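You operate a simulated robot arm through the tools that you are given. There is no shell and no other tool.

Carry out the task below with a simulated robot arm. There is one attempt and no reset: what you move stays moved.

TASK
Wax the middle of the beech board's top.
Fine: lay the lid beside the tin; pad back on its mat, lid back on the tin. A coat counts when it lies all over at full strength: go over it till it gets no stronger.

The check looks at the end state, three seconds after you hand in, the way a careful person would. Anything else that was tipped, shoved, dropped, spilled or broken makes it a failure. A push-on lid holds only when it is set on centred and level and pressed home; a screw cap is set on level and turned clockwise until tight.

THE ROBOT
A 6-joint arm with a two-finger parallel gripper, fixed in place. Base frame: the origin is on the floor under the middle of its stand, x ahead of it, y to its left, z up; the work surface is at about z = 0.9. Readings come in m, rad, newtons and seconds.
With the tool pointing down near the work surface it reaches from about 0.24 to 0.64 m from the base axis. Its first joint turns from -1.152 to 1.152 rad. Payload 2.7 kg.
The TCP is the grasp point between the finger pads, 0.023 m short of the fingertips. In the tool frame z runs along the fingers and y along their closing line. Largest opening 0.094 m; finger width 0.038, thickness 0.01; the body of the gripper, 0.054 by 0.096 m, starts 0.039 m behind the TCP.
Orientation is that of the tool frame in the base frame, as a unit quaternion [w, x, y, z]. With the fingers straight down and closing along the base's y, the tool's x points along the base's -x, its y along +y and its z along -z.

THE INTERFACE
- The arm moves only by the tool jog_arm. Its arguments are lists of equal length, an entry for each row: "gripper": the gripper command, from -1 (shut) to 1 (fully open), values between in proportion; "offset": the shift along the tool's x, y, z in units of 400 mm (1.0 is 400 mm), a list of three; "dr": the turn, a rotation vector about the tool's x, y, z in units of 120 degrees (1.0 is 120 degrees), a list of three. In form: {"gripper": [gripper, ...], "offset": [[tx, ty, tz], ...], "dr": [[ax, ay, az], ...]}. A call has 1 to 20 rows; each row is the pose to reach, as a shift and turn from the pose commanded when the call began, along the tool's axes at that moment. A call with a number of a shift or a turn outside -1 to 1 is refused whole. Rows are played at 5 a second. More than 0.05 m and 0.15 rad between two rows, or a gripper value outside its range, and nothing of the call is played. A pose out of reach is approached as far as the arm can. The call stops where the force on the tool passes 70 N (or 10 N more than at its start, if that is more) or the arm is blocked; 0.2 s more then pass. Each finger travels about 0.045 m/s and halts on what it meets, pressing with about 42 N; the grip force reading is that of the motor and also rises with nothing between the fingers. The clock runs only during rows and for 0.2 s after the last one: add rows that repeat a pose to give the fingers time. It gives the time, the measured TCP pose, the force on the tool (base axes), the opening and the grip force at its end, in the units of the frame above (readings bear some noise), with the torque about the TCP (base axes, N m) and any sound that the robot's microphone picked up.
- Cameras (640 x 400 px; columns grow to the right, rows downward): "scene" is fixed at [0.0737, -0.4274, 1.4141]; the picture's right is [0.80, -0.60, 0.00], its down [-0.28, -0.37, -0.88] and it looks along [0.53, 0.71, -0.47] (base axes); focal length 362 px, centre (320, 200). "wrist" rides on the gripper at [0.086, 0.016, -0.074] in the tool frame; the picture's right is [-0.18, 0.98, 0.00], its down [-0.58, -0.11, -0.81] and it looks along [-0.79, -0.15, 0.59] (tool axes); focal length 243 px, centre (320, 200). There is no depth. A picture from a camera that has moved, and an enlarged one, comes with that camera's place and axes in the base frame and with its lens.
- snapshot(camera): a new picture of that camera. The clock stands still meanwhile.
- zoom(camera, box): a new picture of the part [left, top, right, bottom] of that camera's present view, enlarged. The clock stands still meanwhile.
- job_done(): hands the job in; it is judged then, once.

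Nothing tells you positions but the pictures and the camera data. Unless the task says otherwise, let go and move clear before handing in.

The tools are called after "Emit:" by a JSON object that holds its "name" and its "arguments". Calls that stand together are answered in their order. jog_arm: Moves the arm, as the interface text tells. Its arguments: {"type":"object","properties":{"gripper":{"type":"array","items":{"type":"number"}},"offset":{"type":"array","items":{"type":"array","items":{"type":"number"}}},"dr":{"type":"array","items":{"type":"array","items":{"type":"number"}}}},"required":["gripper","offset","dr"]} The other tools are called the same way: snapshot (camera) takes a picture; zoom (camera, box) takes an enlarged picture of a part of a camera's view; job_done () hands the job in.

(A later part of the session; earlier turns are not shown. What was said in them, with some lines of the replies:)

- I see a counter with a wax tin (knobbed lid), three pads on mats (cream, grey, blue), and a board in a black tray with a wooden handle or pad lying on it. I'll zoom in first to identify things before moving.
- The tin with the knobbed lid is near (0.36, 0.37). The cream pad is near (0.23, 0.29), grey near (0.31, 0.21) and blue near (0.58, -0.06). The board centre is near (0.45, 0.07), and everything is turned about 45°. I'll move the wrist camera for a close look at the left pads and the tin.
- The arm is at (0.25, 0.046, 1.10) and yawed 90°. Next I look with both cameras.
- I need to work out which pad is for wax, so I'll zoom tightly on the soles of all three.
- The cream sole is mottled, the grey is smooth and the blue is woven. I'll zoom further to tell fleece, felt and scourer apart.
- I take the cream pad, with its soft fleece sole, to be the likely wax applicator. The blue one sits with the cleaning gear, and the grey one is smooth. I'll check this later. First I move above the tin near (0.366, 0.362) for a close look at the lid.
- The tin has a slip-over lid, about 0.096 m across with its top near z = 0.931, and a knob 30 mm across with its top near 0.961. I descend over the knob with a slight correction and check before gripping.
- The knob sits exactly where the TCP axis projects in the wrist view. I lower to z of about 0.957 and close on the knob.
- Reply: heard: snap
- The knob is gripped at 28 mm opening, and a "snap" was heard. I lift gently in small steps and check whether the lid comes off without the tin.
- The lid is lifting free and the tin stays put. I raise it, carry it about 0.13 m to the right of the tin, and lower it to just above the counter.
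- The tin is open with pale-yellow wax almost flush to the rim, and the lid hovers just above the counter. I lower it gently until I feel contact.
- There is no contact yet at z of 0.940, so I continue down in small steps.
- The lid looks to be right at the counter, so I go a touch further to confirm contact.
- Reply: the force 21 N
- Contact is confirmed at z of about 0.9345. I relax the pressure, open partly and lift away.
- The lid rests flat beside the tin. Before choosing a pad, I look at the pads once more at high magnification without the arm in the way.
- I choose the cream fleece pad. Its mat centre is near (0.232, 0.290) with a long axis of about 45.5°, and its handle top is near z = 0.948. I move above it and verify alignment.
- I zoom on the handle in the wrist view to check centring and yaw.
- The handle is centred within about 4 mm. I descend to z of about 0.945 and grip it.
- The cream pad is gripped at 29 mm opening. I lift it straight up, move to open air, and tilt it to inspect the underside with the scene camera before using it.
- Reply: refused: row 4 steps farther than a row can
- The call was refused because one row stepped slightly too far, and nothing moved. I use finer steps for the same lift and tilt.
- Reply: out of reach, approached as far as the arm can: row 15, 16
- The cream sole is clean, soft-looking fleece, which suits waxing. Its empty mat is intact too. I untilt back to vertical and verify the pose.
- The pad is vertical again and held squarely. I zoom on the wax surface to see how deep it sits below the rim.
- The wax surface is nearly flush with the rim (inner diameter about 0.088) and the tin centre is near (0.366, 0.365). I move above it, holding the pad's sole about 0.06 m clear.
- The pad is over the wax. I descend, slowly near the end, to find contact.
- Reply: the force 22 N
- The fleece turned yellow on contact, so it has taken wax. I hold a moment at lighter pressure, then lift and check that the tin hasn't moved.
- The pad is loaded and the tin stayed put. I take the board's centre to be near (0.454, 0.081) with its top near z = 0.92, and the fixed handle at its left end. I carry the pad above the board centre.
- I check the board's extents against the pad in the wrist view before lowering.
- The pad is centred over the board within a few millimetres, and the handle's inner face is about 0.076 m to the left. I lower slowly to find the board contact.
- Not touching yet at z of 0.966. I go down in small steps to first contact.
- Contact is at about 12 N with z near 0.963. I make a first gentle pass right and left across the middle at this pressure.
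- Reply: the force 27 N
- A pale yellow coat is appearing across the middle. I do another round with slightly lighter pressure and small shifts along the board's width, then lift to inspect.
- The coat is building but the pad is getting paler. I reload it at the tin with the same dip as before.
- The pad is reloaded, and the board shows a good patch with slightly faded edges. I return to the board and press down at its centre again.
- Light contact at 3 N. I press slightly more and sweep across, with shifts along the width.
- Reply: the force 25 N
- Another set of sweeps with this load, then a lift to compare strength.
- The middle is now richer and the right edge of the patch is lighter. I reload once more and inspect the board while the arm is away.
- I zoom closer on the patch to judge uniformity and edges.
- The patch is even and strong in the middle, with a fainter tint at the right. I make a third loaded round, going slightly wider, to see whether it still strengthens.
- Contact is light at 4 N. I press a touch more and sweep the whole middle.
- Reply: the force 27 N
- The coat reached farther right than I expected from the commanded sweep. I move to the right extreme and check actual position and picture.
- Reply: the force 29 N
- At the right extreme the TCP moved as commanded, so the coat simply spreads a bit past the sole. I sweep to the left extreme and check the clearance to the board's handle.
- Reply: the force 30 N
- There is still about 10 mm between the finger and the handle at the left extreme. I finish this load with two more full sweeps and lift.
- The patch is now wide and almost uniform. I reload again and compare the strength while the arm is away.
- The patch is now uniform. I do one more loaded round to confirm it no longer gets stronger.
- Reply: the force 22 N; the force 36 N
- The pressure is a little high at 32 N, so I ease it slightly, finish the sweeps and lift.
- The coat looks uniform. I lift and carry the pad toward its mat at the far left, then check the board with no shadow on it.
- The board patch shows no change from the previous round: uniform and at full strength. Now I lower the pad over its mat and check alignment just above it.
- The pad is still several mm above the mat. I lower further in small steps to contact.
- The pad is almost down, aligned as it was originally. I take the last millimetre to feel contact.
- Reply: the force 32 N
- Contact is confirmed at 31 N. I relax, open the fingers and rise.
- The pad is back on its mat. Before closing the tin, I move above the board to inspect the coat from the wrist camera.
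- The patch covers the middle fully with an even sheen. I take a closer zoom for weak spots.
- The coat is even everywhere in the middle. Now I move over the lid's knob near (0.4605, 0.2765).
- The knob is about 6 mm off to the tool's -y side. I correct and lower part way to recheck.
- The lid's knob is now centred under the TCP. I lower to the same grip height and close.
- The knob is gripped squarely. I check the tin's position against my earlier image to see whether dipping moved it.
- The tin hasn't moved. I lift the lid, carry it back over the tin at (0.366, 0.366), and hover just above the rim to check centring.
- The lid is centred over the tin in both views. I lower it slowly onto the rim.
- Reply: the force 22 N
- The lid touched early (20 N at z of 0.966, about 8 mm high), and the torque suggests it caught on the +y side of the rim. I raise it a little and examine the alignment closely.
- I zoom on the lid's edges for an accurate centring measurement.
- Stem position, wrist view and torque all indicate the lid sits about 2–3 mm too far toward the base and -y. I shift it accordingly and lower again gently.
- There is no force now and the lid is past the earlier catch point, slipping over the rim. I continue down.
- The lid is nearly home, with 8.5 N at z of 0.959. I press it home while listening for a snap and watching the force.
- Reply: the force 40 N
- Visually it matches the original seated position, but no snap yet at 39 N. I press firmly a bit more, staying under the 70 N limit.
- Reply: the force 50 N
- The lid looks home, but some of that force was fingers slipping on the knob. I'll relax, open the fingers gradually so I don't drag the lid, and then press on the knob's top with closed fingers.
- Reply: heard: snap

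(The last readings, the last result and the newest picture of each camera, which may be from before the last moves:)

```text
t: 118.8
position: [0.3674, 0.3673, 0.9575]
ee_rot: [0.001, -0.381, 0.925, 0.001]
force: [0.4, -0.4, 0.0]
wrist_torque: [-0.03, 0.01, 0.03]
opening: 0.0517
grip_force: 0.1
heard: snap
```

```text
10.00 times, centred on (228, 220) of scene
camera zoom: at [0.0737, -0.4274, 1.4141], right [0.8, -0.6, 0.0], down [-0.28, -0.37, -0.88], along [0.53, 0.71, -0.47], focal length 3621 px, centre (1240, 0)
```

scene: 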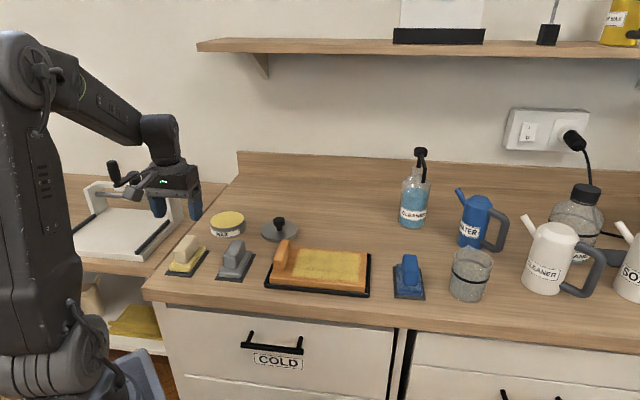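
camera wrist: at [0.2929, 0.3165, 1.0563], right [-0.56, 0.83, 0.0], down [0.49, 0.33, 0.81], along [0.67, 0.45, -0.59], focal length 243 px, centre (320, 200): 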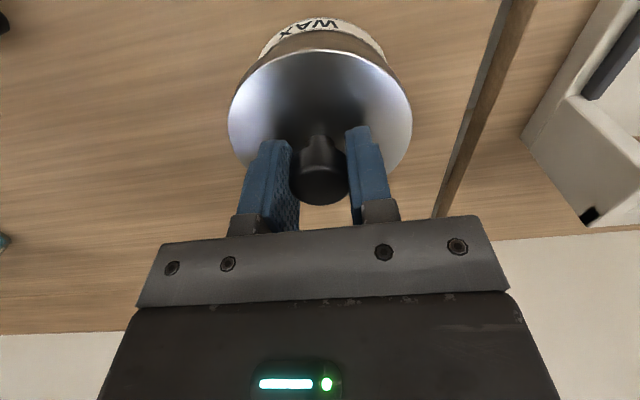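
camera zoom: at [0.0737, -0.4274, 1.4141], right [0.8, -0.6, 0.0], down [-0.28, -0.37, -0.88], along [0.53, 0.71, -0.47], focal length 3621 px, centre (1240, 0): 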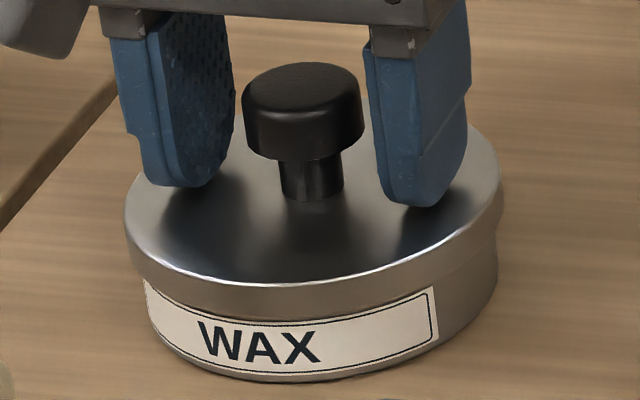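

A "snap" was heard as the lid was freed, and it sits exactly as in the original picture. I rise clear and inspect it.

Emit:
{"name": "jog_arm", "arguments": {"gripper": [0.3, 0.6, 0.6, 0.6, 0.6, 0.6], "offset": [[0, 0, 0], [0, 0, -0.02], [0, 0, -0.08], [0, 0, -0.16], [0, 0, -0.24], [0, 0, -0.3]], "dr": [[0, 0, 0], [0, 0, 0], [0, 0, 0], [0, 0, 0], [0, 0, 0], [0, 0, 0]]}}

Emit:
{"name": "zoom", "arguments": {"camera": "scene", "box": [200, 200, 256, 240]}}

Emit:
{"name": "zoom", "arguments": {"camera": "wrist", "box": [240, 0, 410, 130]}}

Emit:
{"name": "snapshot", "arguments": {"camera": "scene"}}

```text
t: 120.2
position: [0.3665, 0.368, 1.0764]
ee_rot: [-0.001, -0.381, 0.925, 0.0]
force: [-0.1, -0.2, 0.0]
wrist_torque: [-0.01, 0.01, 0.01]
opening: 0.0751
grip_force: 0.1
```

```text
10.00 times, centred on (228, 220) of scene
camera zoom: at [0.0737, -0.4274, 1.4141], right [0.8, -0.6, 0.0], down [-0.28, -0.37, -0.88], along [0.53, 0.71, -0.47], focal length 3621 px, centre (1240, 0)
```

zoom: 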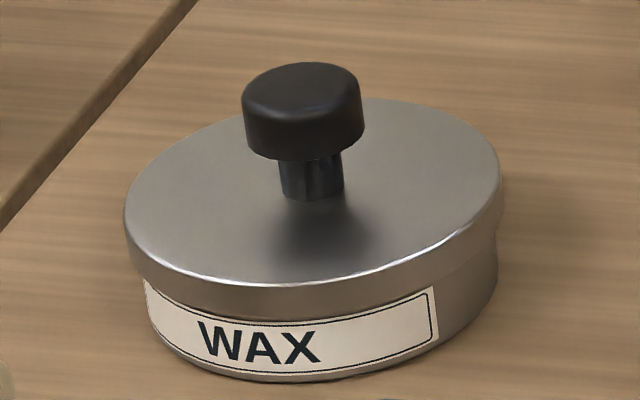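

```text
3.08 times, centred on (325, 65) of wrist
camera zoom: at [0.2941, 0.3185, 1.1532], right [-0.56, 0.83, 0.0], down [0.49, 0.33, 0.81], along [0.67, 0.45, -0.59], focal length 746 px, centre (305, 615)
```

zoom: 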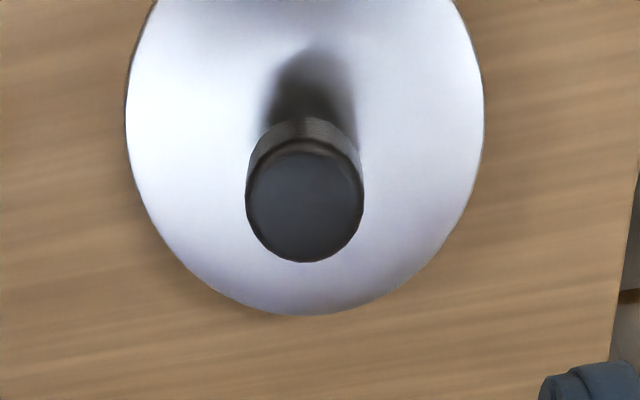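

```text
taken
```

scene: 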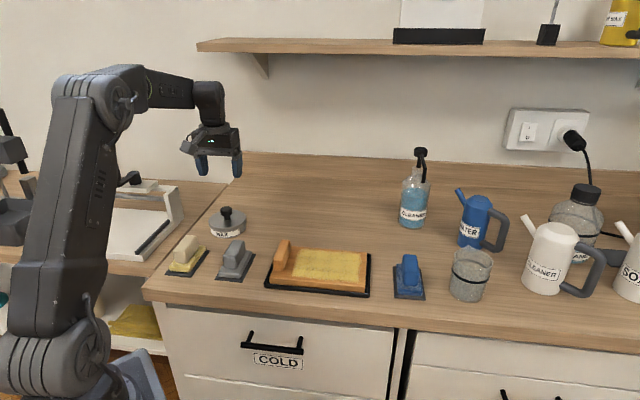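

The lid matches its original seated position to within a millimetre, and the tin and the other objects are in place. As a final check I close the fingers and press gently on the knob's top to make sure it is home.

Emit:
{"name": "jog_arm", "arguments": {"gripper": [-1, -1, -1, -1, -1, -1, -1, -1, -1, -1], "offset": [[-0.005, 0, 0], [-0.005, 0, 0], [-0.005, 0, 0], [-0.005, 0, 0], [-0.005, 0, 0.05], [-0.005, 0, 0.1], [-0.005, 0, 0.15], [-0.005, 0, 0.19], [-0.005, 0, 0.21], [-0.005, 0, 0.218]], "dr": [[0, 0, 0], [0, 0, 0], [0, 0, 0], [0, 0, 0], [0, 0, 0], [0, 0, 0], [0, 0, 0], [0, 0, 0], [0, 0, 0], [0, 0, 0]]}}

Emit:
{"name": "zoom", "arguments": {"camera": "scene", "box": [195, 180, 265, 245]}}

Emit:
{"name": "snapshot", "arguments": {"camera": "wrist"}}

```text
t: 122.4
position: [0.3686, 0.3696, 0.9898]
ee_rot: [0.0, -0.381, 0.925, -0.001]
force: [0.7, 0.4, 0.3]
wrist_torque: [0.01, 0.0, 0.0]
opening: 0.0
grip_force: 42.1
```

```text
6.15 times, centred on (230, 212) of scene
camera zoom: at [0.0737, -0.4274, 1.4141], right [0.8, -0.6, 0.0], down [-0.28, -0.37, -0.88], along [0.53, 0.71, -0.47], focal length 2228 px, centre (874, 123)
```

zoom: 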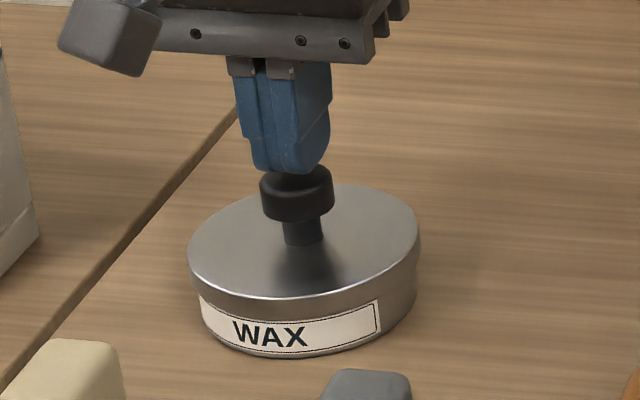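

```text
taken
camera wrist: at [0.2959, 0.3201, 1.0659], right [-0.56, 0.83, 0.0], down [0.49, 0.33, 0.81], along [0.67, 0.45, -0.59], focal length 243 px, centre (320, 200)
```

wrist: 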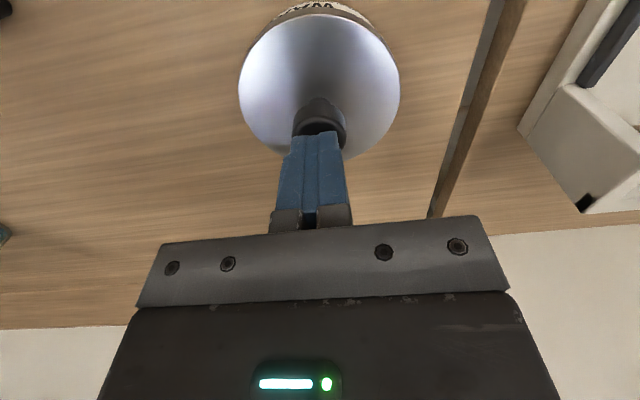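

The closed fingertips are centred over the knob. I press down with small steps to a moderate force.

Emit:
{"name": "jog_arm", "arguments": {"gripper": [-1, -1, -1, -1, -1], "offset": [[0, 0, 0.008], [0, 0, 0.014], [0, 0, 0.018], [0, 0, 0.021], [0, 0, 0.023]], "dr": [[0, 0, 0], [0, 0, 0], [0, 0, 0], [0, 0, 0], [0, 0, 0]]}}

Emit:
{"name": "zoom", "arguments": {"camera": "scene", "box": [195, 180, 265, 245]}}

```text
t: 123.6
position: [0.3696, 0.3679, 0.9857]
ee_rot: [0.004, -0.38, 0.925, 0.001]
force: [-10.5, -9.0, 42.9]
wrist_torque: [-0.43, 0.48, -0.03]
opening: 0.0
grip_force: 42.2
```

```text
6.15 times, centred on (230, 212) of scene
camera zoom: at [0.0729, -0.4282, 1.4139], right [0.8, -0.6, 0.0], down [-0.28, -0.37, -0.89], along [0.53, 0.71, -0.47], focal length 2228 px, centre (874, 123)
```

zoom: 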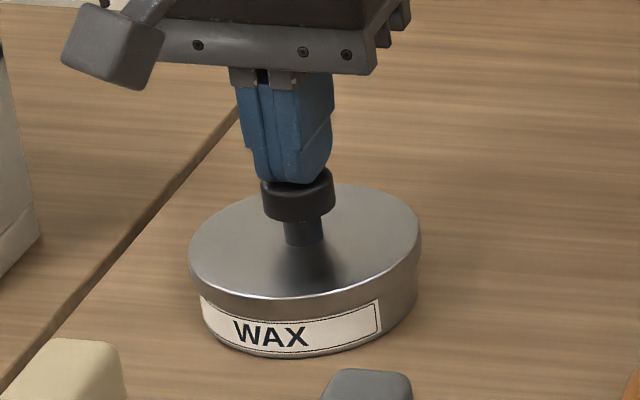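

43 N on the knob produced no movement and no sound, so the lid is home. I lift away, open and retreat to a clear position.

Emit:
{"name": "jog_arm", "arguments": {"gripper": [-1, -1, -1, -1, 0, 0.5, 1, 1, 1, 1], "offset": [[0, 0, -0.01], [0, 0, -0.02], [0, 0, -0.08], [0, 0, -0.18], [0, 0, -0.28], [0, 0, -0.38], [0.06, -0.06, -0.45], [0.13, -0.12, -0.5], [0.2, -0.18, -0.54], [0.27, -0.22, -0.56]], "dr": [[0, 0, 0], [0, 0, 0], [0, 0, 0], [0, 0, 0], [0, 0, 0], [0, 0, 0], [0, 0, 0], [0, 0, 0], [0, 0, 0], [0, 0, 0]]}}

Emit:
{"name": "snapshot", "arguments": {"camera": "scene"}}

Emit:
{"name": "zoom", "arguments": {"camera": "scene", "box": [155, 195, 275, 285]}}

Emit:
{"name": "zoom", "arguments": {"camera": "scene", "box": [250, 225, 440, 310]}}

```text
t: 125.8
position: [0.3529, 0.2296, 1.2049]
ee_rot: [0.0, -0.381, 0.925, -0.001]
force: [0.0, -0.3, -0.6]
wrist_torque: [0.0, -0.01, 0.04]
opening: 0.094
grip_force: 0.0
```

```text
taken
```

scene: 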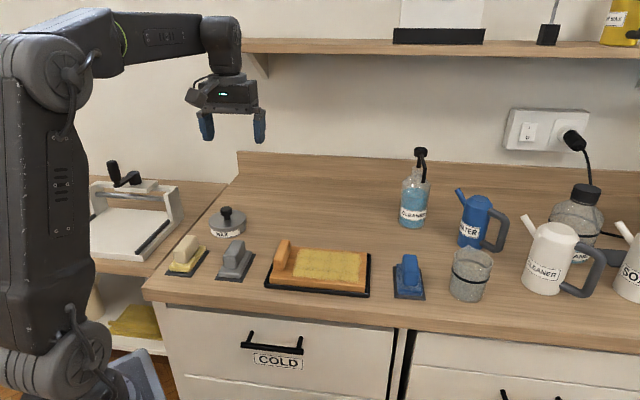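

```text
4.44 times, centred on (215, 240) of scene
camera zoom: at [0.0737, -0.4274, 1.4141], right [0.8, -0.6, 0.0], down [-0.28, -0.37, -0.88], along [0.53, 0.71, -0.47], focal length 1609 px, centre (787, 22)
```

zoom: 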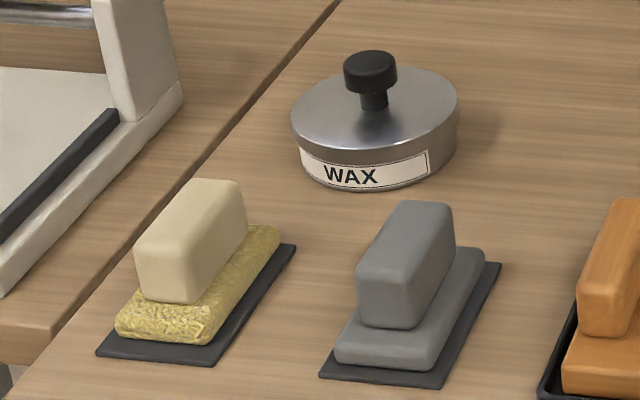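

```text
3.37 times, centred on (345, 268) of scene
camera zoom: at [0.0737, -0.4274, 1.4141], right [0.8, -0.6, 0.0], down [-0.28, -0.37, -0.88], along [0.53, 0.71, -0.47], focal length 1220 px, centre (236, -27)
```

zoom: 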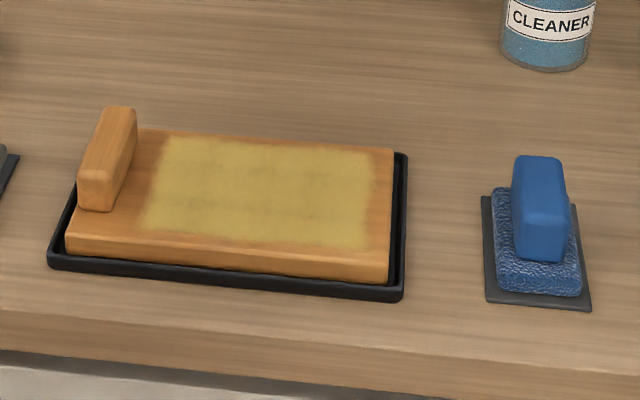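

The board's middle carries an even, full coat, and the cream pad is back on its mat. The lid is pressed home on the tin, nothing else has moved, and the arm is clear, so I hand in.

Emit:
{"name": "job_done", "arguments": {}}

```text
The job is handed in.
```

The middle of the beech board's top has an even coat of wax. I reloaded the pad three times, and the last pass left it no stronger than the one before.

- **Pad:** I used the cream pad because its fleece sole looked right for wax; nothing on the pads said which one was for wax. It's back on its mat with wax still in the sole.
- **Coat:** it covers the middle and runs a little further toward the right end. A bare strip remains beside the handle.
- **Lid:** it caught on the rim at first, so I re-centred it and pressed it on. I heard a snap as I let go. A further firm press on the knob didn't move it.
- **Everything else:** the tin, tray and other pads look to be where they were. While the lid was off, it slid about 6 mm on the counter when I let go of it.

The arm is clear of the counter with the gripper open.
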